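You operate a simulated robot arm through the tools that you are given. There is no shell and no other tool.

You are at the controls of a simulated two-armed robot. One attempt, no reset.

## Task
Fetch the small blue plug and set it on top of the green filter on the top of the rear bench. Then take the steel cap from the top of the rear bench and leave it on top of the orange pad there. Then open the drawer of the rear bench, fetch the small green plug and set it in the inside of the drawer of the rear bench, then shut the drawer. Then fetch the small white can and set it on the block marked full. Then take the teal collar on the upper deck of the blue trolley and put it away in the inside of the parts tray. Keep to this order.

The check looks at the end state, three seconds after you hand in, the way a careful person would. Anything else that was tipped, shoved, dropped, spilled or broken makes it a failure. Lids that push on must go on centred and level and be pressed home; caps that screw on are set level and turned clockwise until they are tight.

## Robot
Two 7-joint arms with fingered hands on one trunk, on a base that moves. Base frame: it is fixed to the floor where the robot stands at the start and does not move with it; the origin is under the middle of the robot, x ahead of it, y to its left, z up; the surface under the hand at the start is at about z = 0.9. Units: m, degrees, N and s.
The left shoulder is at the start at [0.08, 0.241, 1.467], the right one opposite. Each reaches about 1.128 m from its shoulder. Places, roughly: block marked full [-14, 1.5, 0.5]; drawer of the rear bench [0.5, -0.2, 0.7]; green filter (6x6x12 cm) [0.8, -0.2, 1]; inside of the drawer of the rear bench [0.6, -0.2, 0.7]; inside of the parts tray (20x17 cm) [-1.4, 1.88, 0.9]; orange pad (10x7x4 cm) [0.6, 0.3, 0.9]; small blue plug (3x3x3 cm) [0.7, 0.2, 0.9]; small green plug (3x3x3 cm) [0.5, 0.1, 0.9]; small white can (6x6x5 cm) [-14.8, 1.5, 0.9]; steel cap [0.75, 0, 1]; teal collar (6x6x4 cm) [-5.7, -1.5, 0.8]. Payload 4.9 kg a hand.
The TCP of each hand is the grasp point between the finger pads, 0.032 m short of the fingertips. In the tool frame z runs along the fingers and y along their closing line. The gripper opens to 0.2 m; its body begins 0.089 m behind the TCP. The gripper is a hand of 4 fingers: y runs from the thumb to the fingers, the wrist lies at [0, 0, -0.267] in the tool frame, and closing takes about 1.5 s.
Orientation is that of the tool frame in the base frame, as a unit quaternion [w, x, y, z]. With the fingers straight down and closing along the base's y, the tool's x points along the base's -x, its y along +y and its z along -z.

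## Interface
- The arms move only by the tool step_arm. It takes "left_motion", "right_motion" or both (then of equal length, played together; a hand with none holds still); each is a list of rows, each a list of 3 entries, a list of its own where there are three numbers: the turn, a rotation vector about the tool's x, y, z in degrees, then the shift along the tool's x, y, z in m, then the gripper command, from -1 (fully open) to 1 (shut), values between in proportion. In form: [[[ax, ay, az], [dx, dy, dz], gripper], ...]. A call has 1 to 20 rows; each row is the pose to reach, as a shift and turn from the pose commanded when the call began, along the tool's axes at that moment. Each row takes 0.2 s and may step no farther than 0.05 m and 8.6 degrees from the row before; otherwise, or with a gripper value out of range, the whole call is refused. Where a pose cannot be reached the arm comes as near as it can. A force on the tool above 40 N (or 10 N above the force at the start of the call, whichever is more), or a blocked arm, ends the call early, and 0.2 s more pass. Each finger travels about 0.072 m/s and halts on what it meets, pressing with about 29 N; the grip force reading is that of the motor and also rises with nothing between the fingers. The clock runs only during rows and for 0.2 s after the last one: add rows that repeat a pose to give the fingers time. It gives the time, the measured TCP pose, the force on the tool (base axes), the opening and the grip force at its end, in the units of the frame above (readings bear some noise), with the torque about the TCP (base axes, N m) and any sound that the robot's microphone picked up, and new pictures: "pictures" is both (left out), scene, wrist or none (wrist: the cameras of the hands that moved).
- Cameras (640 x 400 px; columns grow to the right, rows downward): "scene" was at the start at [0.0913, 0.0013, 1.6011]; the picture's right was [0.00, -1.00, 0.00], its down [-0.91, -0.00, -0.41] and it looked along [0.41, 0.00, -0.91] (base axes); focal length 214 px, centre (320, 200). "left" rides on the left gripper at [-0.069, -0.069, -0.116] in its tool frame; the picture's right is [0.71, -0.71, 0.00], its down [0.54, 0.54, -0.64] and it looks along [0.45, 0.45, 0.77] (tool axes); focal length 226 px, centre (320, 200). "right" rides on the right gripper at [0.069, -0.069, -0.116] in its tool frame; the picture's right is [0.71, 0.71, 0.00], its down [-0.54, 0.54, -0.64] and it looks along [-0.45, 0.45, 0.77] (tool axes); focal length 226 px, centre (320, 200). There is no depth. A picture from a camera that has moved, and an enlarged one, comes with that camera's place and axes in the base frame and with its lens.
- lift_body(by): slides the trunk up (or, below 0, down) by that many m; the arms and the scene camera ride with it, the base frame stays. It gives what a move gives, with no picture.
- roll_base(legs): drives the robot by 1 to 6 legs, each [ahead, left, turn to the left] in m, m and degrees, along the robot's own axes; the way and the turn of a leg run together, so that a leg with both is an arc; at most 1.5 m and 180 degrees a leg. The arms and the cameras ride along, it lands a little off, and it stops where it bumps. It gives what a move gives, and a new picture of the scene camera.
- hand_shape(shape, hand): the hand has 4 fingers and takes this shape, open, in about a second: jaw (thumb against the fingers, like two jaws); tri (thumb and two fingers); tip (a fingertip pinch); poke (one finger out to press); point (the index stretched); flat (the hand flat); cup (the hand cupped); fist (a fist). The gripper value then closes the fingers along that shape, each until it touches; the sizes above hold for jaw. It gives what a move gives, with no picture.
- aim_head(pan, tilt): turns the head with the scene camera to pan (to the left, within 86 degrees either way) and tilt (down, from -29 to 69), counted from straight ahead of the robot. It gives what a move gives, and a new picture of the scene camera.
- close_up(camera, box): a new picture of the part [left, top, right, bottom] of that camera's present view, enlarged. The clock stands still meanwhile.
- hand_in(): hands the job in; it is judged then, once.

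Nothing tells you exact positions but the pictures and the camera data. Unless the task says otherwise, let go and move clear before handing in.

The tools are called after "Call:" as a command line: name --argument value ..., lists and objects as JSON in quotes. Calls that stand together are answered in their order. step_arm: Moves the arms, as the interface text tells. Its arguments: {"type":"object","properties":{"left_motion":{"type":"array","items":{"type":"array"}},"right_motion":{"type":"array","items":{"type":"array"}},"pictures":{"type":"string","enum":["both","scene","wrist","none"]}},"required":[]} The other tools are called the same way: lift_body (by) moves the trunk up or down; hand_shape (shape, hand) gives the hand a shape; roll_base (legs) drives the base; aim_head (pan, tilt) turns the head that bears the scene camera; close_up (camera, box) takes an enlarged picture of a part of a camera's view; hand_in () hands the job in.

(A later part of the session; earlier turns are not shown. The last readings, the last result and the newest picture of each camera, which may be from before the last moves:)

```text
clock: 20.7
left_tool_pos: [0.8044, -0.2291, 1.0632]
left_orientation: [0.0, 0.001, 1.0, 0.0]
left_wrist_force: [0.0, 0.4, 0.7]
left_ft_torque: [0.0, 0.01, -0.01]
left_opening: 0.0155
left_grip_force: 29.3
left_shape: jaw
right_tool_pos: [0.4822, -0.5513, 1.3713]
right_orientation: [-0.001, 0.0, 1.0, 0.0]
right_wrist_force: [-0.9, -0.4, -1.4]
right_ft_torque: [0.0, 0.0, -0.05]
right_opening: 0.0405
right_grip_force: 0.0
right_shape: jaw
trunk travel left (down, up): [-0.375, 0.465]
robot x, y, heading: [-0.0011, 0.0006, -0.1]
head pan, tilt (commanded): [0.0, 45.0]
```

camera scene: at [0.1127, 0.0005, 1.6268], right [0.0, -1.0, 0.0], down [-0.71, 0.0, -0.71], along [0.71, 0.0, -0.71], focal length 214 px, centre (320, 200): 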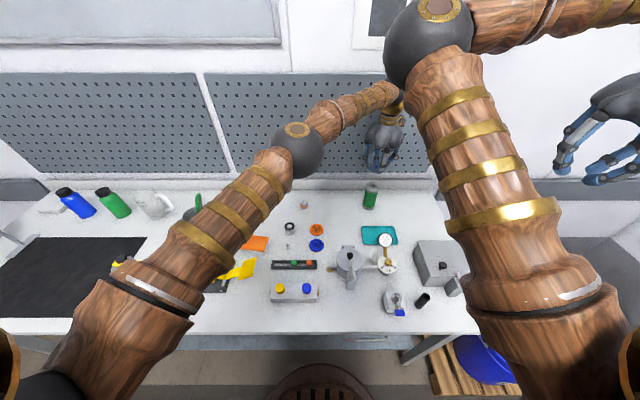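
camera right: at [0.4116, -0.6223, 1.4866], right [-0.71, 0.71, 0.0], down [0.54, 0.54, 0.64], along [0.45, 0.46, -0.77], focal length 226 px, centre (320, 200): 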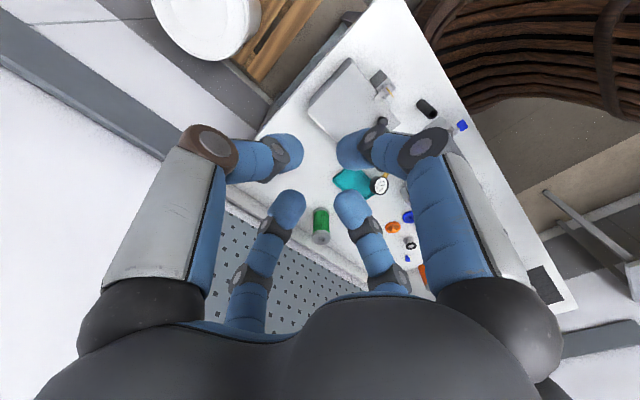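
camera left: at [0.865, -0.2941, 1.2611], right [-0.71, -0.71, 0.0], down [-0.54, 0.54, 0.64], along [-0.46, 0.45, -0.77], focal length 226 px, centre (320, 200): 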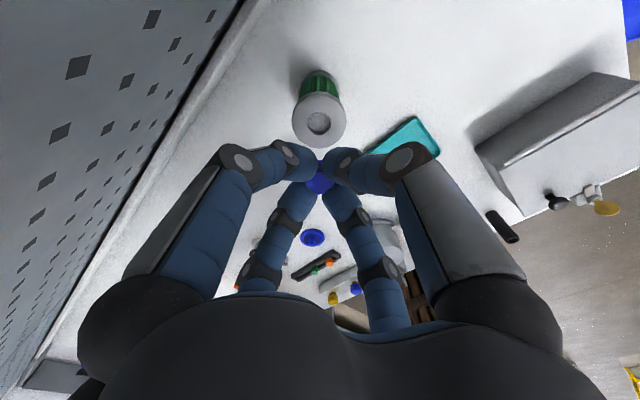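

Call:
step_arm --left_motion '[[[0, 0, 0], [0, 0, 0.001], 1.0], [[0, 0, 0], [0, 0, 0.0025], 1.0], [[0, 0, 0], [0, 0, 0.0025], 1.0]]' --pictures "none"

Call:
close_up --camera "scene" --box '[354, 170, 394, 205]'

Call:
close_up --camera "left" --box '[280, 120, 360, 220]'

```text
clock: 21.5
left_tool_pos: [0.804, -0.2289, 1.0608]
left_orientation: [0.0, 0.001, 1.0, 0.0]
left_wrist_force: [0.7, 1.2, 6.2]
left_ft_torque: [-0.06, -0.06, 0.01]
left_opening: 0.0153
left_grip_force: 29.2
left_shape: jaw
right_tool_pos: [0.4796, -0.55, 1.3719]
right_orientation: [0.0, 0.0, 1.0, 0.0]
right_wrist_force: [0.0, -0.6, -0.1]
right_ft_torque: [-0.02, 0.0, -0.02]
right_opening: 0.04
right_grip_force: 0.0
right_shape: jaw
trunk travel left (down, up): [-0.375, 0.465]
robot x, y, heading: [-0.0022, -0.0001, -0.1]
head pan, tilt (commanded): [0.0, 45.0]
```

```text
11.43 times, centred on (374, 188) of scene
camera zoom: at [0.1122, 0.0011, 1.6269], right [0.0, -1.0, 0.0], down [-0.71, 0.0, -0.71], along [0.71, 0.0, -0.71], focal length 2451 px, centre (-297, 343)
```

zoom: 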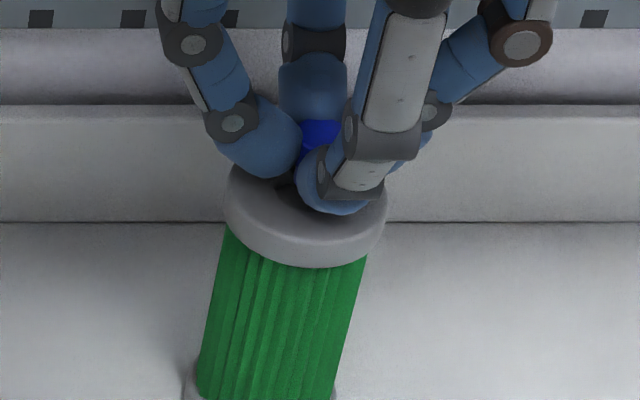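

```text
4.00 times, centred on (320, 170) of left
camera zoom: at [0.8713, -0.2984, 1.1794], right [-0.71, -0.71, 0.0], down [-0.54, 0.54, 0.64], along [-0.45, 0.45, -0.77], focal length 904 px, centre (320, 320)
```

zoom: 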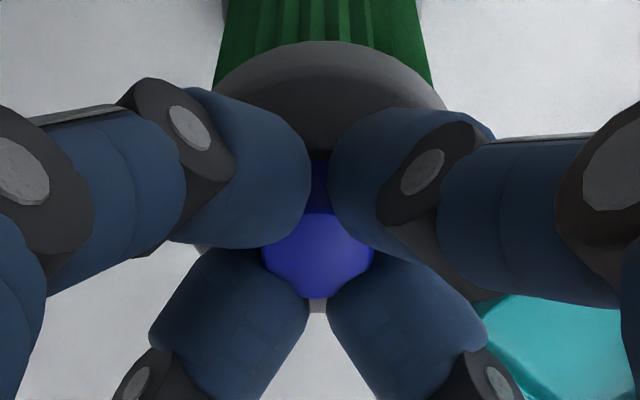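

Contact shows at 6 N. I'll ease up a hair and open the fingers gradually to release the plug, then lift clear.

Call:
step_arm --left_motion '[[[0, 0, 0], [0, 0, -0.001], 1.0], [[0, 0, 0], [0, 0, -0.001], 0.8], [[0, 0, 0], [0, 0, -0.001], 0.75], [[0, 0, 0], [0, 0, -0.001], 0.7], [[0, 0, 0], [0, 0, -0.001], 0.6], [[0, 0, 0], [0, 0, -0.002], 0.5], [[0, 0, 0], [0, 0, -0.002], 0.4], [[0, 0, 0], [0, 0, -0.002], 0.4]]' --pictures "none"

Call:
close_up --camera "scene" --box '[354, 170, 394, 205]'

Call:
close_up --camera "left" --box '[240, 90, 400, 240]'

```text
clock: 23.3
left_tool_pos: [0.8049, -0.2289, 1.0627]
left_orientation: [0.0, -0.001, 1.0, -0.001]
left_wrist_force: [-0.5, 0.5, -0.5]
left_ft_torque: [0.02, 0.03, 0.01]
left_opening: 0.0596
left_grip_force: 0.0
left_shape: jaw
right_tool_pos: [0.4805, -0.5494, 1.3725]
right_orientation: [0.0, 0.0, 1.0, 0.0]
right_wrist_force: [-0.1, -0.2, -0.1]
right_ft_torque: [0.02, -0.01, 0.03]
right_opening: 0.0403
right_grip_force: 0.1
right_shape: jaw
trunk travel left (down, up): [-0.375, 0.465]
robot x, y, heading: [0.0013, 0.0001, 0.2]
head pan, tilt (commanded): [0.0, 45.0]
```

```text
11.43 times, centred on (374, 188) of scene
camera zoom: at [0.1128, 0.0008, 1.6267], right [0.0, -1.0, 0.0], down [-0.71, 0.0, -0.71], along [0.71, 0.0, -0.71], focal length 2451 px, centre (-297, 343)
```

zoom: 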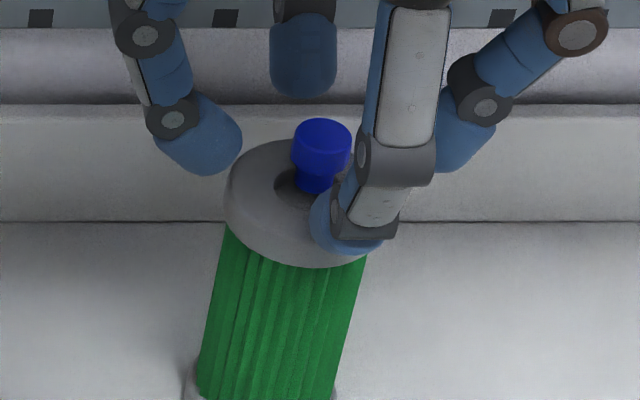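

```text
2.67 times, centred on (320, 165) of left
camera zoom: at [0.8716, -0.2986, 1.1804], right [-0.71, -0.71, 0.0], down [-0.54, 0.54, 0.64], along [-0.45, 0.45, -0.77], focal length 603 px, centre (320, 293)
```

zoom: 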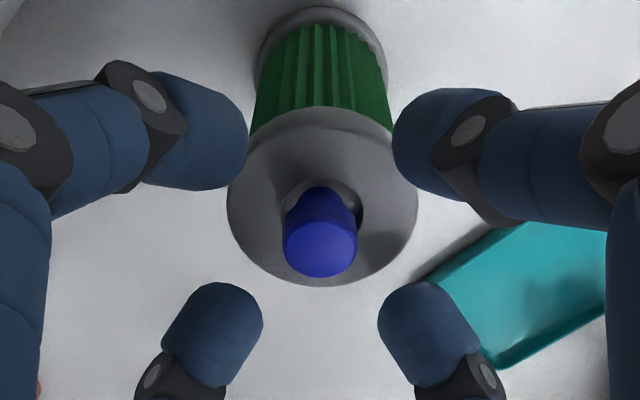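

The plug stands upright in the filter's recess. I'll lift straight clear and check it.

Call:
step_arm --left_motion '[[[0, 0, 0], [0, 0, -0.03], 0.4], [[0, 0, 0], [0, 0, -0.07], 0.4], [[0, 0, 0], [0, 0, -0.11], 0.4], [[0, 0, 0], [0, 0, -0.13], 0.4]]' --pictures "none"

Call:
close_up --camera "scene" --box '[354, 170, 394, 205]'

Call:
close_up --camera "left" --box '[280, 70, 360, 140]'

```text
clock: 24.3
left_tool_pos: [0.7989, -0.2258, 1.1934]
left_orientation: [0.0, 0.0, 1.0, 0.0]
left_wrist_force: [0.1, 0.5, 0.4]
left_ft_torque: [0.02, -0.03, -0.02]
left_opening: 0.0598
left_grip_force: 0.1
left_shape: jaw
left hand out of reach, approached as far as the arm can: row 4
right_tool_pos: [0.4806, -0.5491, 1.3734]
right_orientation: [0.0, 0.0, 1.0, 0.0]
right_wrist_force: [-0.2, 0.3, -0.9]
right_ft_torque: [-0.03, 0.01, 0.01]
right_opening: 0.0402
right_grip_force: 0.0
right_shape: jaw
trunk travel left (down, up): [-0.375, 0.465]
robot x, y, heading: [-0.0033, 0.0002, 0.4]
head pan, tilt (commanded): [0.0, 45.0]
```

```text
11.43 times, centred on (374, 188) of scene
camera zoom: at [0.1127, 0.0018, 1.6267], right [0.0, -1.0, 0.0], down [-0.71, 0.0, -0.71], along [0.71, 0.0, -0.71], focal length 2451 px, centre (-297, 343)
```

zoom: 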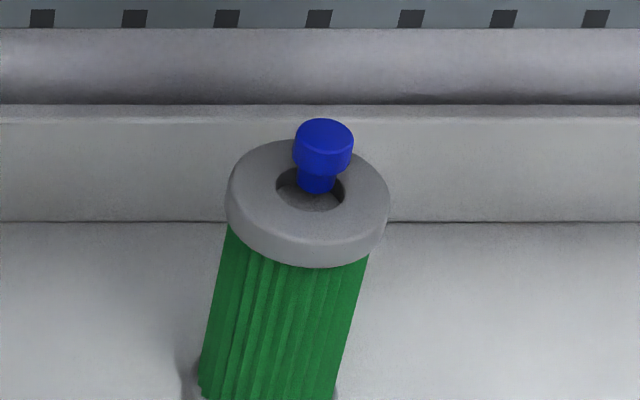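

```text
5.71 times, centred on (320, 105) of left
camera zoom: at [0.867, -0.2952, 1.3106], right [-0.71, -0.71, 0.0], down [-0.54, 0.54, 0.64], along [-0.46, 0.45, -0.77], focal length 1292 px, centre (320, 743)
```

zoom: 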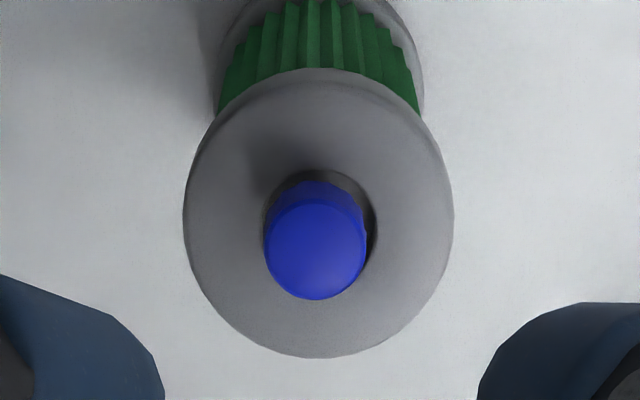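

The blue plug is in place on the filter. Next, the steel cap near [0.798, 0.073]: I'll bring the left hand above it.

Call:
step_arm --left_motion '[[[0, 0, 0], [0, 0.04, 0.0], 0.4], [[0, 0, 0], [0, 0.085, 0.0], 0.4], [[0, 0, 0], [0, 0.13, 0.0], 0.4], [[0, 0, 0], [0, 0.175, 0.0], 0.4], [[0, 0, 0], [0, 0.22, 0.01], 0.4], [[0, 0, 0], [0, 0.265, 0.03], 0.4], [[0, 0, 0], [0, 0.299, 0.055], 0.4], [[0, 0, 0], [0, 0.299, 0.085], 0.4], [[0, 0, 0], [0, 0.299, 0.1], 0.4], [[0, 0, 0], [0, 0.299, 0.1], 0.4]]' --pictures "both"

Call:
close_up --camera "left" --box '[270, 80, 370, 160]'

```text
clock: 26.5
left_tool_pos: [0.8, 0.073, 1.0932]
left_orientation: [0.0, 0.0, 1.0, 0.0]
left_wrist_force: [1.2, 0.6, 0.8]
left_ft_torque: [-0.02, 0.02, 0.0]
left_opening: 0.0597
left_grip_force: 0.1
left_shape: jaw
right_tool_pos: [0.4803, -0.5517, 1.3723]
right_orientation: [0.0, 0.001, 1.0, -0.001]
right_wrist_force: [-0.3, -0.6, 0.0]
right_ft_torque: [-0.05, -0.02, 0.02]
right_opening: 0.0402
right_grip_force: 0.0
right_shape: jaw
trunk travel left (down, up): [-0.375, 0.465]
robot x, y, heading: [0.0033, 0.0001, -0.0]
head pan, tilt (commanded): [0.0, 45.0]
camera scene: at [0.1124, 0.0017, 1.6268], right [0.0, -1.0, 0.0], down [-0.71, 0.0, -0.71], along [0.71, 0.0, -0.71], focal length 214 px, centre (320, 200)
camera left: at [0.867, 0.0039, 1.2108], right [-0.71, -0.71, 0.0], down [-0.54, 0.54, 0.64], along [-0.45, 0.45, -0.77], focal length 226 px, centre (320, 200)
```

scene: 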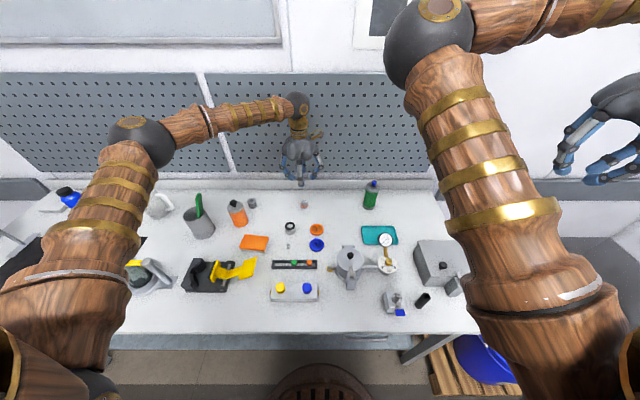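
left: 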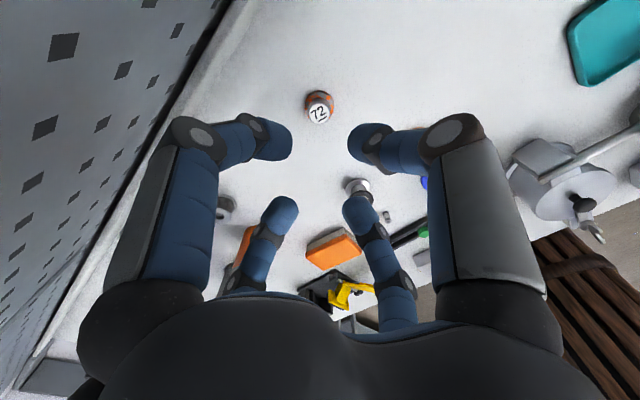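

```text
5.00 times, centred on (320, 120) of left
camera zoom: at [0.867, 0.0039, 1.2108], right [-0.71, -0.71, 0.0], down [-0.54, 0.54, 0.64], along [-0.45, 0.45, -0.77], focal length 1130 px, centre (320, 600)
```

zoom: 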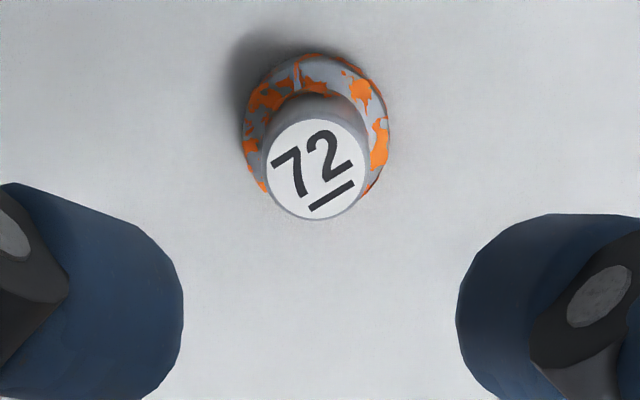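

The cap is about 3 mm ahead and 2 mm right of the hand axis. I'll correct and descend around its body, above the flange.

Call:
step_arm --left_motion '[[[0, 0, 0], [-0.003, -0.002, 0.03], 0.4], [[0, 0, 0], [-0.003, -0.002, 0.07], 0.4], [[0, 0, 0], [-0.003, -0.002, 0.1], 0.4], [[0, 0, 0], [-0.003, -0.002, 0.12], 0.4], [[0, 0, 0], [-0.003, -0.002, 0.136], 0.4], [[0, 0, 0], [-0.003, -0.002, 0.136], 0.4]]' --pictures "none"

Call:
close_up --camera "scene" --box '[275, 170, 339, 220]'

Call:
close_up --camera "left" --box '[240, 90, 400, 240]'

```text
clock: 27.9
left_tool_pos: [0.8018, 0.0707, 0.9556]
left_orientation: [0.0, 0.0, 1.0, 0.0]
left_wrist_force: [-1.0, -0.1, -0.3]
left_ft_torque: [-0.01, 0.0, -0.02]
left_opening: 0.0597
left_grip_force: 0.0
left_shape: jaw
right_tool_pos: [0.4805, -0.5504, 1.3718]
right_orientation: [0.0, -0.001, 1.0, 0.001]
right_wrist_force: [-0.4, 0.3, -0.4]
right_ft_torque: [0.01, 0.01, 0.04]
right_opening: 0.0403
right_grip_force: 0.1
right_shape: jaw
trunk travel left (down, up): [-0.375, 0.465]
robot x, y, heading: [-0.0013, 0.0017, -0.0]
head pan, tilt (commanded): [0.0, 45.0]
```

```text
8.00 times, centred on (307, 195) of scene
camera zoom: at [0.1125, 0.0009, 1.6268], right [0.0, -1.0, 0.0], down [-0.71, 0.0, -0.71], along [0.71, 0.0, -0.71], focal length 1716 px, centre (424, 240)
```

zoom: 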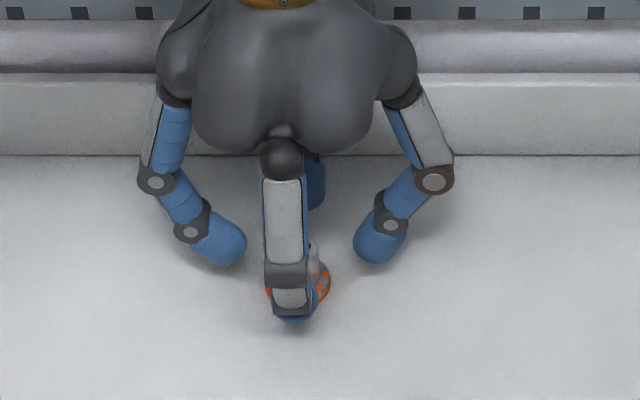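

```text
2.67 times, centred on (320, 165) of left
camera zoom: at [0.87, 0.0013, 1.0743], right [-0.71, -0.71, 0.0], down [-0.54, 0.54, 0.64], along [-0.45, 0.45, -0.77], focal length 603 px, centre (320, 293)
```

zoom: 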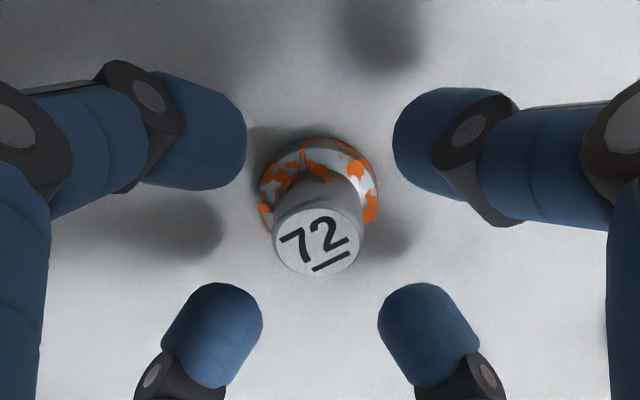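

Well centred. I'll lower 2 mm more and close on the cap body.

Call:
step_arm --left_motion '[[[0, 0, 0], [0, 0, 0.002], 0.5], [[0, 0, 0], [0, 0, 0.002], 0.6], [[0, 0, 0], [0, 0, 0.002], 0.7], [[0, 0, 0], [0, 0, 0.002], 0.85], [[0, 0, 0], [0, 0, 0.002], 1.0], [[0, 0, 0], [0, 0, 0.002], 1.0], [[0, 0, 0], [0, 0, 0.002], 1.0]]' --pictures "none"

Call:
close_up --camera "left" --box '[240, 90, 400, 240]'

```text
clock: 29.5
left_tool_pos: [0.8021, 0.0705, 0.956]
left_orientation: [0.0, 0.001, 1.0, 0.0]
left_wrist_force: [1.0, 1.0, 6.3]
left_ft_torque: [0.01, 0.0, 0.0]
left_opening: 0.0171
left_grip_force: 29.1
left_shape: jaw
right_tool_pos: [0.4808, -0.551, 1.3717]
right_orientation: [0.0, -0.001, 1.0, 0.001]
right_wrist_force: [-0.4, -0.6, 0.5]
right_ft_torque: [0.0, 0.03, 0.03]
right_opening: 0.0401
right_grip_force: 0.0
right_shape: jaw
trunk travel left (down, up): [-0.375, 0.465]
robot x, y, heading: [-0.0004, -0.0028, -0.1]
head pan, tilt (commanded): [0.0, 45.0]
```

```text
2.67 times, centred on (320, 165) of left
camera zoom: at [0.8698, 0.0014, 1.0732], right [-0.71, -0.71, 0.0], down [-0.54, 0.54, 0.64], along [-0.45, 0.45, -0.77], focal length 603 px, centre (320, 293)
```

zoom: 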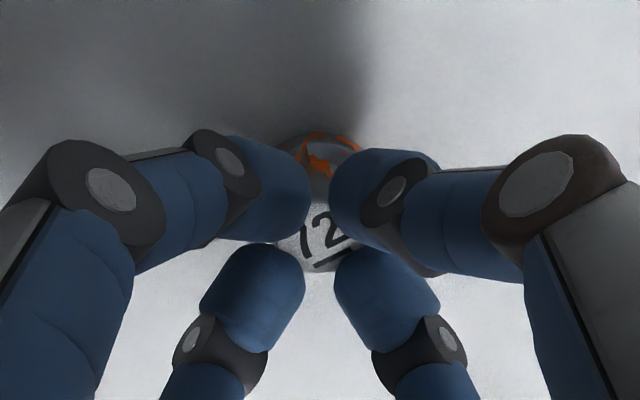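

Call:
close_up --camera "scene" --box '[290, 185, 322, 210]'

Call:
close_up --camera "left" --box '[290, 130, 350, 190]'

```text
16.00 times, centred on (306, 198) of scene
camera zoom: at [0.1121, 0.0009, 1.6268], right [0.0, -1.0, 0.0], down [-0.71, 0.0, -0.71], along [0.71, 0.0, -0.71], focal length 3432 px, centre (544, 240)
```

zoom: 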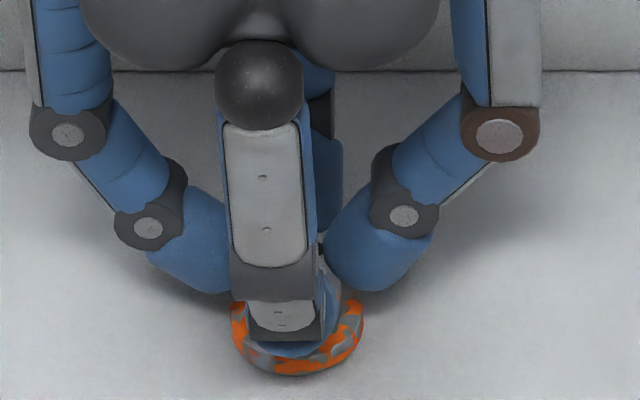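

```text
6.67 times, centred on (320, 160) of left
camera zoom: at [0.8698, 0.0014, 1.0732], right [-0.71, -0.71, 0.0], down [-0.54, 0.54, 0.64], along [-0.45, 0.45, -0.77], focal length 1507 px, centre (320, 467)
```

zoom: 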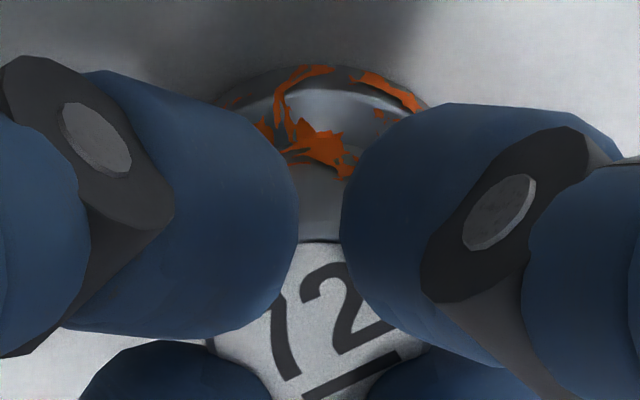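

The fingers hold the cap body just above its flange. I'll lift a little and confirm it follows.

Call:
step_arm --left_motion '[[[0, 0, 0], [0, 0, -0.01], 1.0], [[0, 0, 0], [0, 0, -0.03], 1.0], [[0, 0, 0], [0, 0, -0.06], 1.0], [[0, 0, 0], [0, 0, -0.1], 1.0], [[0, 0, 0], [0, 0, -0.14], 1.0], [[0, 0, 0], [0, 0, -0.16], 1.0]]' --pictures "none"

Call:
close_up --camera "left" --box '[240, 90, 400, 240]'

Call:
close_up --camera "scene" --box '[275, 130, 339, 210]'

```text
clock: 30.9
left_tool_pos: [0.8008, 0.0718, 1.1152]
left_orientation: [-0.001, 0.0, 1.0, 0.0]
left_wrist_force: [0.1, -0.7, 0.1]
left_ft_torque: [0.02, 0.05, 0.04]
left_opening: 0.0159
left_grip_force: 29.4
left_shape: jaw
right_tool_pos: [0.4803, -0.5504, 1.3716]
right_orientation: [0.0, 0.0, 1.0, 0.0]
right_wrist_force: [0.7, 0.8, -0.4]
right_ft_torque: [-0.01, 0.01, 0.0]
right_opening: 0.0403
right_grip_force: 0.0
right_shape: jaw
trunk travel left (down, up): [-0.375, 0.465]
robot x, y, heading: [-0.0032, 0.0043, 0.0]
head pan, tilt (commanded): [0.0, 45.0]
```

```text
2.67 times, centred on (320, 165) of left
camera zoom: at [0.8695, 0.0008, 1.2332], right [-0.71, -0.71, 0.0], down [-0.54, 0.54, 0.64], along [-0.45, 0.45, -0.77], focal length 603 px, centre (320, 293)
```

zoom: 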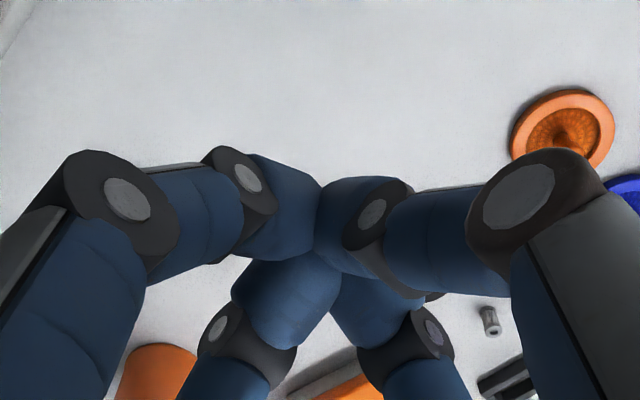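

```text
5.00 times, centred on (307, 170) of scene
camera zoom: at [0.1126, 0.0009, 1.6267], right [0.0, -1.0, 0.0], down [-0.71, 0.0, -0.71], along [0.71, 0.0, -0.71], focal length 1072 px, centre (385, 350)
```

zoom: 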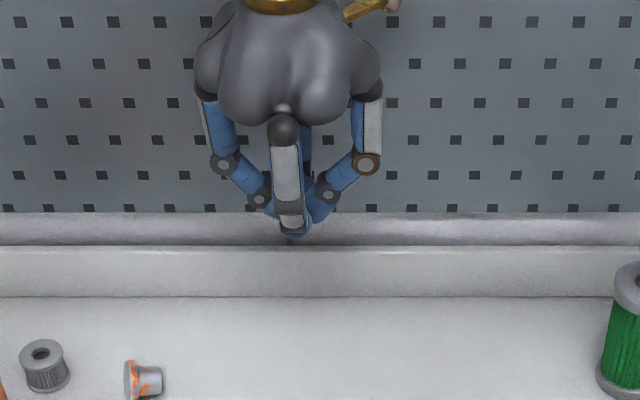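

The cap slipped from the tips and now lies on its side near [0.785, 0.22], short of the grey strainer; nothing else appears disturbed. I'll move the hand over it with a 45° yaw so no finger points at the strainer, and look.

Call:
step_arm --left_motion '[[[0, 0, 7.5], [0.002, 0.024, 0.0], 0.6], [[0, 0, 15], [0.005, 0.048, 0.0], 0.5], [[0, 0, 22.5], [0.008, 0.072, 0.0], 0.44], [[0, 0, 30], [0.011, 0.096, 0.0], 0.44], [[0, 0, 37.5], [0.014, 0.12, 0.0], 0.44], [[0, 0, 45], [0.016, 0.145, 0.0], 0.44], [[0, 0, 45], [0.016, 0.145, 0.0], 0.44]]' --pictures "both"

Call:
close_up --camera "left" --box '[260, 80, 380, 170]'

Call:
close_up --camera "scene" --box '[230, 185, 310, 235]'

```text
clock: 32.5
left_tool_pos: [0.7875, 0.2157, 1.1144]
left_orientation: [0.0, 0.384, 0.923, 0.0]
left_wrist_force: [-0.7, 1.0, 0.2]
left_ft_torque: [0.02, -0.04, 0.01]
left_opening: 0.0559
left_grip_force: 0.0
left_shape: jaw
right_tool_pos: [0.4808, -0.5514, 1.3719]
right_orientation: [0.0, -0.001, 1.0, 0.0]
right_wrist_force: [-0.4, -0.4, -1.5]
right_ft_torque: [0.03, -0.04, 0.01]
right_opening: 0.0402
right_grip_force: 0.1
right_shape: jaw
trunk travel left (down, up): [-0.375, 0.465]
robot x, y, heading: [0.0005, -0.0002, -0.3]
head pan, tilt (commanded): [0.0, 45.0]
camera scene: at [0.1129, 0.0004, 1.6267], right [0.0, -1.0, 0.0], down [-0.71, 0.0, -0.71], along [0.71, 0.0, -0.71], focal length 214 px, centre (320, 200)
camera left: at [0.7857, 0.1174, 1.2325], right [-1.0, 0.0, 0.0], down [0.0, 0.77, 0.64], along [0.0, 0.64, -0.77], focal length 226 px, centre (320, 200)
```

scene: 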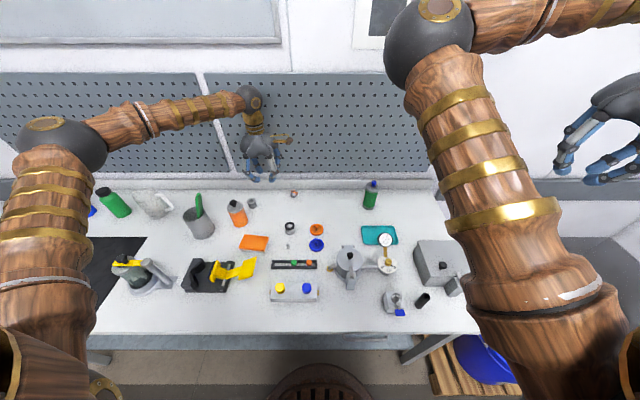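
left: 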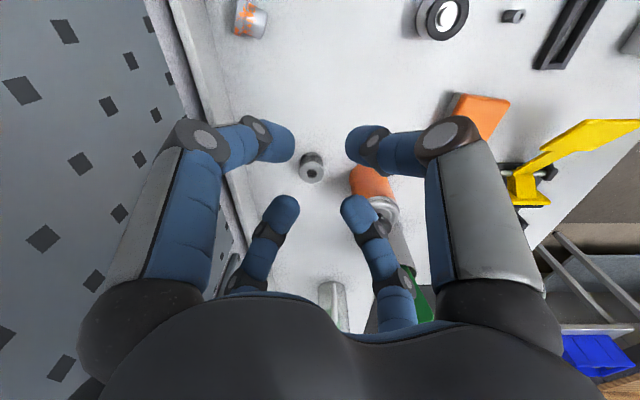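

```text
4.44 times, centred on (320, 125) of left
camera zoom: at [0.7857, 0.1174, 1.2325], right [-1.0, 0.0, 0.0], down [0.0, 0.77, 0.64], along [0.0, 0.64, -0.77], focal length 1005 px, centre (320, 533)
```

zoom: 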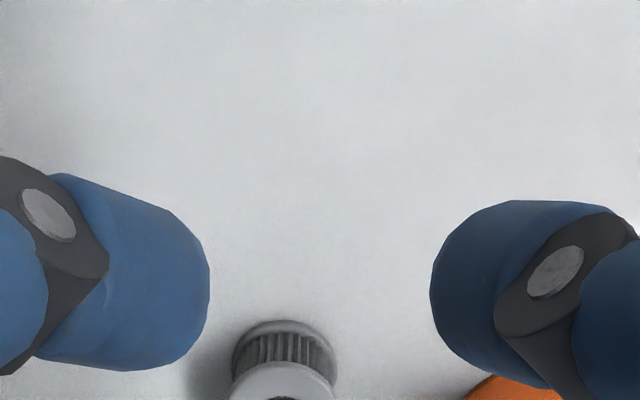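

```text
8.00 times, centred on (270, 210) of scene
camera zoom: at [0.1129, 0.0004, 1.6267], right [0.0, -1.0, 0.0], down [-0.71, 0.0, -0.71], along [0.71, 0.0, -0.71], focal length 1716 px, centre (720, 120)
```

zoom: 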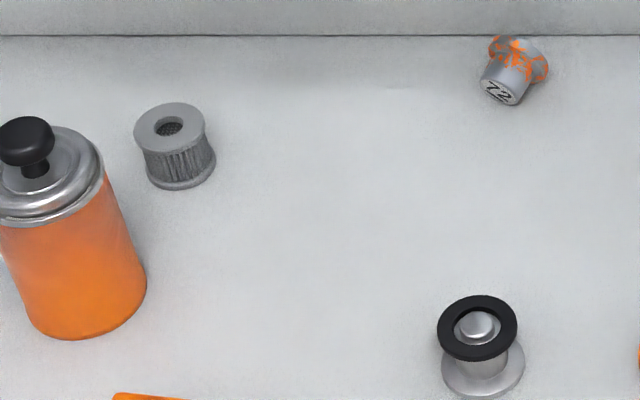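

The cap rolled on and now lies near [0.86, 0.125] with its flange toward the backsplash. I'll wait a moment and see whether it's still rolling.

Call:
step_arm --left_motion '[[[0, 0, 0], [0, -0.0, -0.02], 0.44], [[0, 0, 0], [0, 0, -0.04], 0.44], [[0, 0, 0], [0, 0, -0.04], 0.44], [[0, 0, 0], [0, 0, -0.04], 0.44], [[0, 0, 0], [0, 0, -0.04], 0.44]]' --pictures "none"

Call:
close_up --camera "scene" --box '[270, 180, 334, 220]'

```text
clock: 33.7
left_tool_pos: [0.7866, 0.2167, 1.1558]
left_orientation: [0.0, 0.383, 0.924, -0.001]
left_wrist_force: [-0.1, 0.0, 0.2]
left_ft_torque: [0.02, 0.02, 0.01]
left_opening: 0.0555
left_grip_force: 0.1
left_shape: jaw
right_tool_pos: [0.4808, -0.551, 1.3712]
right_orientation: [0.001, -0.001, 1.0, 0.0]
right_wrist_force: [0.2, -0.1, -1.0]
right_ft_torque: [-0.04, -0.02, -0.04]
right_opening: 0.04
right_grip_force: 0.0
right_shape: jaw
trunk travel left (down, up): [-0.375, 0.465]
robot x, y, heading: [-0.0011, 0.0027, -0.1]
head pan, tilt (commanded): [0.0, 45.0]
```

```text
10.00 times, centred on (302, 200) of scene
camera zoom: at [0.1125, 0.0008, 1.6268], right [0.0, -1.0, 0.0], down [-0.71, 0.0, -0.71], along [0.71, 0.0, -0.71], focal length 2145 px, centre (500, 200)
```

zoom: 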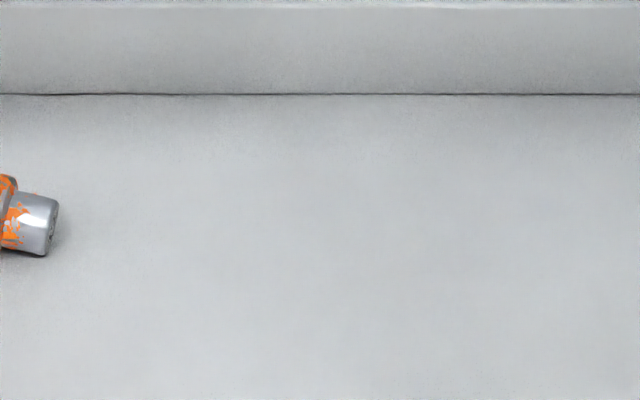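

Call:
step_arm --left_motion '[[[0, 0, 0], [0, 0, 0], 0.44], [[0, 0, 0], [0, 0, 0], 0.44]]' --pictures "none"

Call:
close_up --camera "scene" --box '[230, 180, 330, 242]'

Call:
step_arm --left_motion '[[[0, 0, 0], [0, 0, 0], 0.44], [[0, 0, 0], [0, 0, 0], 0.44], [[0, 0, 0], [0, 0, 0], 0.44]]' --pictures "none"

Call:
close_up --camera "scene" --box '[230, 180, 330, 242]'

```text
clock: 34.3
left_tool_pos: [0.7864, 0.2154, 1.1552]
left_orientation: [0.0, 0.382, 0.924, 0.001]
left_wrist_force: [0.0, 0.2, -1.0]
left_ft_torque: [-0.01, 0.02, 0.03]
left_opening: 0.0556
left_grip_force: 0.1
left_shape: jaw
right_tool_pos: [0.4813, -0.5512, 1.372]
right_orientation: [0.0, 0.001, 1.0, -0.001]
right_wrist_force: [0.1, -0.6, 0.9]
right_ft_torque: [0.0, -0.01, 0.0]
right_opening: 0.0401
right_grip_force: 0.1
right_shape: jaw
trunk travel left (down, up): [-0.375, 0.465]
robot x, y, heading: [0.001, 0.0011, -0.0]
head pan, tilt (commanded): [0.0, 45.0]
```

```text
6.40 times, centred on (280, 211) of scene
camera zoom: at [0.1126, 0.0009, 1.6267], right [0.0, -1.0, 0.0], down [-0.71, 0.0, -0.71], along [0.71, 0.0, -0.71], focal length 1373 px, centre (576, 130)
```

zoom: 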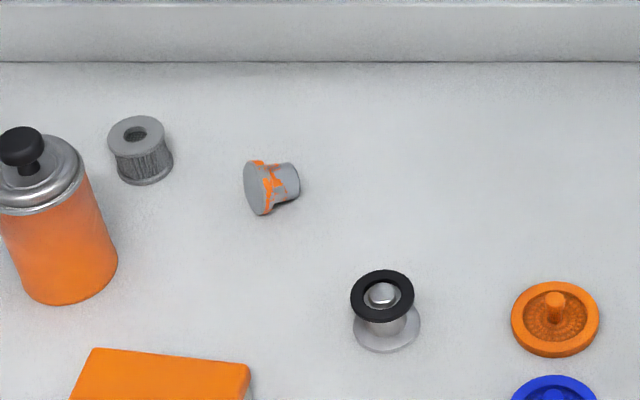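

```text
clock: 35.1
left_tool_pos: [0.7863, 0.2152, 1.1537]
left_orientation: [-0.001, 0.383, 0.924, 0.001]
left_wrist_force: [-0.5, 1.1, 0.2]
left_ft_torque: [0.01, 0.01, -0.03]
left_opening: 0.0559
left_grip_force: 0.1
left_shape: jaw
right_tool_pos: [0.4814, -0.5512, 1.3723]
right_orientation: [0.0, 0.0, 1.0, 0.0]
right_wrist_force: [0.6, 0.4, 0.3]
right_ft_torque: [-0.01, -0.02, -0.05]
right_opening: 0.0403
right_grip_force: 0.2
right_shape: jaw
trunk travel left (down, up): [-0.375, 0.465]
robot x, y, heading: [0.0009, -0.0016, 0.1]
head pan, tilt (commanded): [0.0, 45.0]
```

```text
6.40 times, centred on (280, 211) of scene
camera zoom: at [0.1128, 0.001, 1.6267], right [0.0, -1.0, 0.0], down [-0.71, 0.0, -0.71], along [0.71, 0.0, -0.71], focal length 1373 px, centre (576, 130)
```

zoom: 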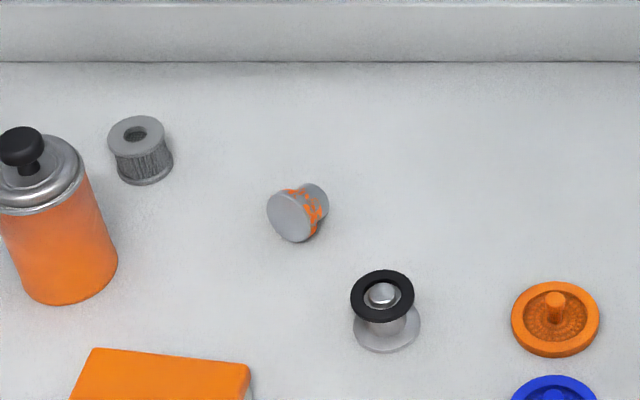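

The cap is rolling slowly in a circle about its small end and slowing. I'll wait for it to come to rest.

Call:
step_arm --left_motion '[[[0, 0, 0], [0, 0, 0], 0.44], [[0, 0, 0], [0, 0, 0], 0.44], [[0, 0, 0], [0, 0, 0], 0.44], [[0, 0, 0], [0, 0, 0], 0.44], [[0, 0, 0], [0, 0, 0], 0.44], [[0, 0, 0], [0, 0, 0], 0.44], [[0, 0, 0], [0, 0, 0], 0.44], [[0, 0, 0], [0, 0, 0], 0.44]]' --pictures "none"

Call:
close_up --camera "scene" --box '[230, 180, 330, 242]'

Call:
step_arm --left_motion '[[[0, 0, 0], [0, 0, 0], 0.44], [[0, 0, 0], [0, 0, 0], 0.44], [[0, 0, 0], [0, 0, 0], 0.44], [[0, 0, 0], [0, 0, 0], 0.44], [[0, 0, 0], [0, 0, 0], 0.44], [[0, 0, 0], [0, 0, 0], 0.44], [[0, 0, 0], [0, 0, 0], 0.44], [[0, 0, 0], [0, 0, 0], 0.44]]' --pictures "none"

Call:
close_up --camera "scene" --box '[230, 180, 330, 242]'

```text
clock: 36.9
left_tool_pos: [0.7865, 0.2156, 1.1554]
left_orientation: [0.0, 0.383, 0.924, -0.001]
left_wrist_force: [0.0, -0.2, -0.2]
left_ft_torque: [0.0, -0.02, 0.01]
left_opening: 0.0554
left_grip_force: 0.1
left_shape: jaw
right_tool_pos: [0.4797, -0.5516, 1.3731]
right_orientation: [0.0, 0.0, 1.0, 0.0]
right_wrist_force: [0.3, 0.3, -0.3]
right_ft_torque: [0.01, -0.01, 0.05]
right_opening: 0.0399
right_grip_force: 0.0
right_shape: jaw
trunk travel left (down, up): [-0.375, 0.465]
robot x, y, heading: [0.0021, -0.0012, -0.1]
head pan, tilt (commanded): [0.0, 45.0]
```

```text
6.40 times, centred on (280, 211) of scene
camera zoom: at [0.1128, 0.001, 1.6267], right [0.0, -1.0, 0.0], down [-0.71, 0.0, -0.71], along [0.71, 0.0, -0.71], focal length 1373 px, centre (576, 130)
```

zoom: 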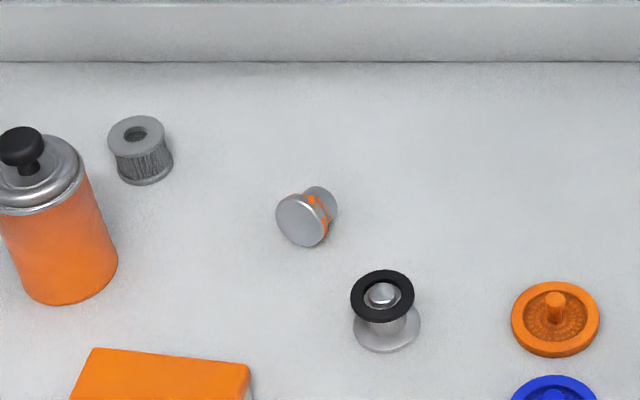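

```text
clock: 38.7
left_tool_pos: [0.7861, 0.2162, 1.1531]
left_orientation: [0.0, 0.384, 0.924, 0.0]
left_wrist_force: [0.2, 0.1, 1.1]
left_ft_torque: [-0.03, 0.01, 0.01]
left_opening: 0.0559
left_grip_force: 0.1
left_shape: jaw
right_tool_pos: [0.481, -0.5507, 1.3712]
right_orientation: [0.0, 0.0, 1.0, 0.0]
right_wrist_force: [-0.1, 0.1, 1.3]
right_ft_torque: [-0.05, 0.0, 0.02]
right_opening: 0.0401
right_grip_force: 0.2
right_shape: jaw
trunk travel left (down, up): [-0.375, 0.465]
robot x, y, heading: [0.0021, -0.0022, -0.0]
head pan, tilt (commanded): [0.0, 45.0]
```

```text
6.40 times, centred on (280, 211) of scene
camera zoom: at [0.1127, 0.001, 1.6267], right [0.0, -1.0, 0.0], down [-0.71, 0.0, -0.71], along [0.71, 0.0, -0.71], focal length 1373 px, centre (576, 130)
```

zoom: 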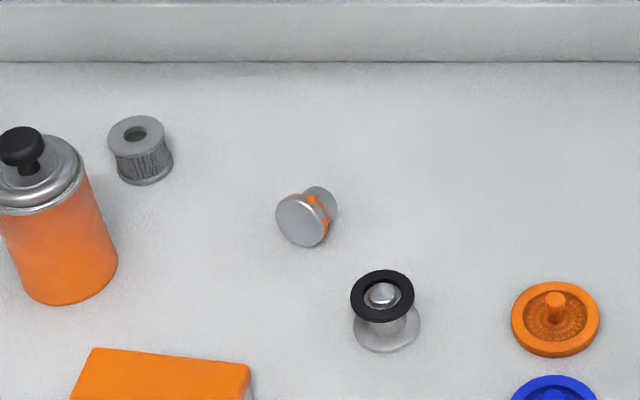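

The cap has stopped at about [0.747, 0.184], lying with its base facing the robot. To tip it upright I want a slim pushing finger, so I'll see what the "poke" shape looks like.

Call:
hand_shape --shape "poke" --hand "left"

Call:
close_up --camera "left" --box '[0, 0, 640, 400]'

Call:
close_up --camera "scene" --box '[220, 120, 320, 220]'

```text
clock: 39.6
left_tool_pos: [0.7863, 0.2151, 1.1554]
left_orientation: [0.0, 0.383, 0.924, 0.0]
left_wrist_force: [-0.2, -1.0, 0.3]
left_ft_torque: [0.04, 0.0, 0.0]
left_opening: 0.0003
left_grip_force: 0.0
left_shape: poke
right_tool_pos: [0.4805, -0.551, 1.3726]
right_orientation: [0.0, 0.001, 1.0, 0.0]
right_wrist_force: [0.0, 0.3, 0.5]
right_ft_torque: [0.0, -0.01, 0.01]
right_opening: 0.0399
right_grip_force: 0.1
right_shape: jaw
trunk travel left (down, up): [-0.375, 0.465]
robot x, y, heading: [0.0037, 0.0038, -0.1]
head pan, tilt (commanded): [0.0, 45.0]
```

```text
1.00 times, centred on (320, 200) of left (not enlarged: the box is as wide or as high as the picture)
camera zoom: at [0.7854, 0.1176, 1.2725], right [-1.0, 0.0, 0.0], down [0.0, 0.77, 0.64], along [0.0, 0.64, -0.77], focal length 226 px, centre (320, 200)
```

zoom: 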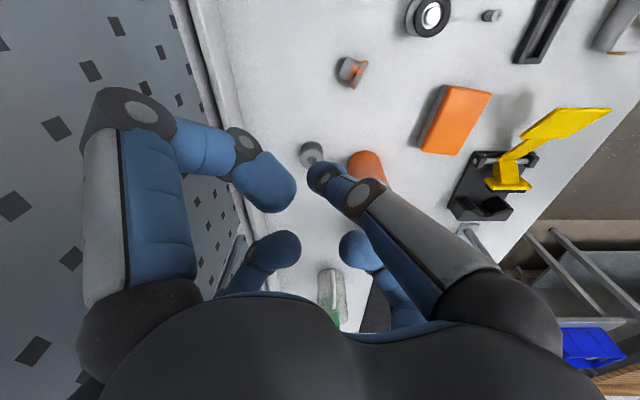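

```text
4.00 times, centred on (270, 170) of scene
camera zoom: at [0.1128, 0.001, 1.6267], right [0.0, -1.0, 0.0], down [-0.71, 0.0, -0.71], along [0.71, 0.0, -0.71], focal length 858 px, centre (520, 320)
```

zoom: 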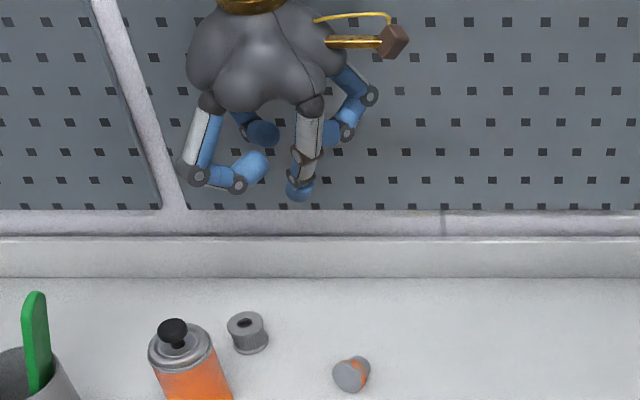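

The poke shape gives one straight finger (tip ~37 mm below the TCP) with the rest folded well above. I'll measure the fallen cap's exact position and direction from both cameras.

Call:
close_up --camera "left" --box '[325, 50, 375, 90]'

Call:
close_up --camera "scene" --box '[265, 200, 297, 224]'

```text
10.00 times, centred on (350, 70) of left
camera zoom: at [0.7854, 0.1176, 1.2725], right [-1.0, 0.0, 0.0], down [0.0, 0.77, 0.64], along [0.0, 0.64, -0.77], focal length 2261 px, centre (20, 1500)
```

zoom: 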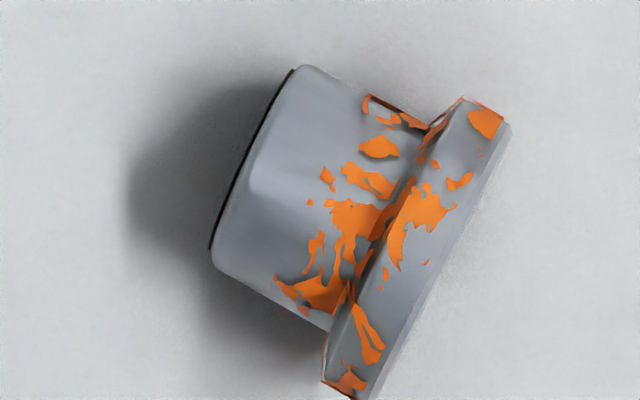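

```text
16.00 times, centred on (281, 212) of scene
camera zoom: at [0.1128, 0.001, 1.6267], right [0.0, -1.0, 0.0], down [-0.71, 0.0, -0.71], along [0.71, 0.0, -0.71], focal length 3432 px, centre (944, 8)
```

zoom: 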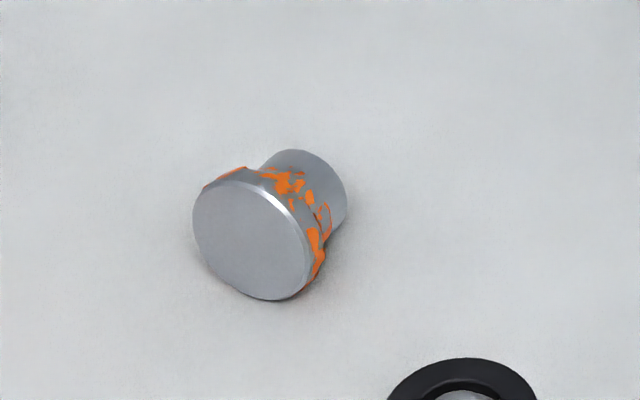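

Call:
close_up --camera "left" --box '[270, 140, 400, 230]'

Call:
close_up --camera "scene" --box '[274, 130, 322, 180]'

```text
4.44 times, centred on (335, 185) of left
camera zoom: at [0.7854, 0.1176, 1.2725], right [-1.0, 0.0, 0.0], down [0.0, 0.77, 0.64], along [0.0, 0.64, -0.77], focal length 1005 px, centre (253, 267)
```

zoom: 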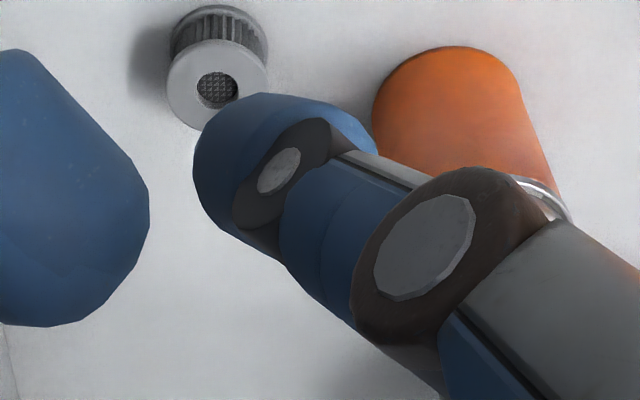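

```text
8.00 times, centred on (298, 155) of scene
camera zoom: at [0.1128, 0.001, 1.6267], right [0.0, -1.0, 0.0], down [-0.71, 0.0, -0.71], along [0.71, 0.0, -0.71], focal length 1716 px, centre (496, 560)
```

zoom: 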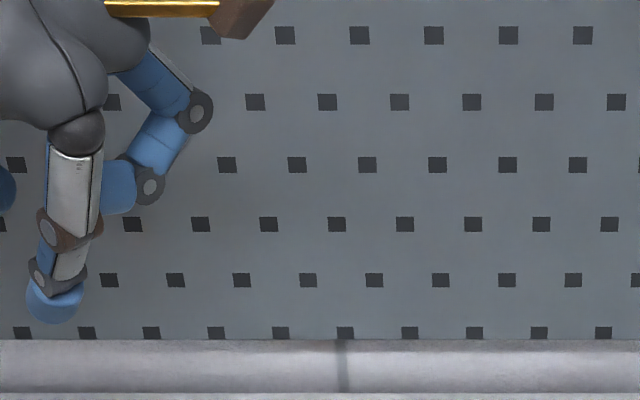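

Cap axis runs from [0.753, 0.175] (top) to [0.726, 0.186] (base), about 156° azimuth. I'll bring the poke finger above the notch behind the flange, still well clear, and check the alignment.

Call:
step_arm --left_motion '[[[0, 0, 0], [-0.0005, -0.013, 0.03], -1], [[0, 0, 0], [-0.001, -0.026, 0.06], -1], [[0, 0, 0], [-0.0015, -0.04, 0.09], -1], [[0, 0, 0], [-0.0019, -0.0514, 0.125], -1], [[0, 0, 0], [-0.0019, -0.0514, 0.125], -1]]' --pictures "wrist"

Call:
close_up --camera "scene" --box '[260, 180, 308, 220]'

Call:
close_up --camera "left" --box '[280, 100, 380, 200]'

```text
clock: 40.8
left_tool_pos: [0.7507, 0.1778, 1.0303]
left_orientation: [0.0, 0.384, 0.924, 0.0]
left_wrist_force: [-0.2, -0.3, 0.0]
left_ft_torque: [0.03, -0.03, 0.0]
left_opening: 0.0001
left_grip_force: 0.0
left_shape: poke
right_tool_pos: [0.4809, -0.5499, 1.3715]
right_orientation: [0.001, -0.001, 1.0, 0.0]
right_wrist_force: [0.1, 0.8, 0.1]
right_ft_torque: [-0.02, -0.01, -0.03]
right_opening: 0.0401
right_grip_force: 0.0
right_shape: jaw
trunk travel left (down, up): [-0.375, 0.465]
robot x, y, heading: [-0.0031, 0.0005, 0.1]
head pan, tilt (commanded): [0.0, 45.0]
camera left: at [0.7499, 0.0797, 1.1476], right [-1.0, 0.0, 0.0], down [0.0, 0.77, 0.64], along [0.0, 0.64, -0.77], focal length 226 px, centre (320, 200)
```

left: 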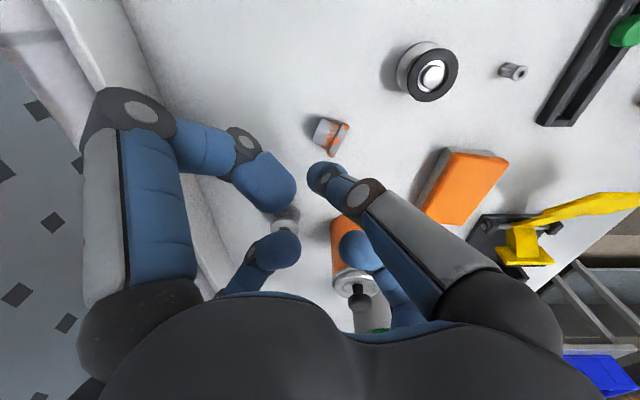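

```text
10.00 times, centred on (284, 200) of scene
camera zoom: at [0.1125, 0.001, 1.6268], right [0.0, -1.0, 0.0], down [-0.71, 0.0, -0.71], along [0.71, 0.0, -0.71], focal length 2145 px, centre (680, 200)
```

zoom: 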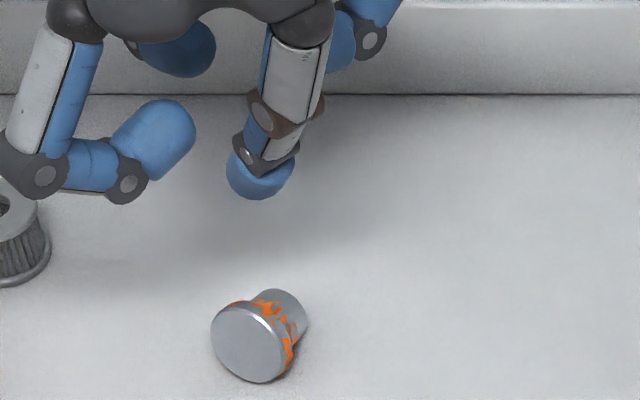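

```text
4.00 times, centred on (330, 150) of left
camera zoom: at [0.7499, 0.0797, 1.1476], right [-1.0, 0.0, 0.0], down [0.0, 0.77, 0.64], along [0.0, 0.64, -0.77], focal length 904 px, centre (280, 400)
```

zoom: 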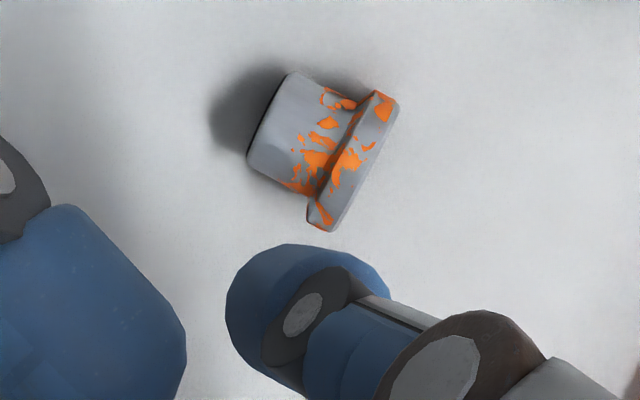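

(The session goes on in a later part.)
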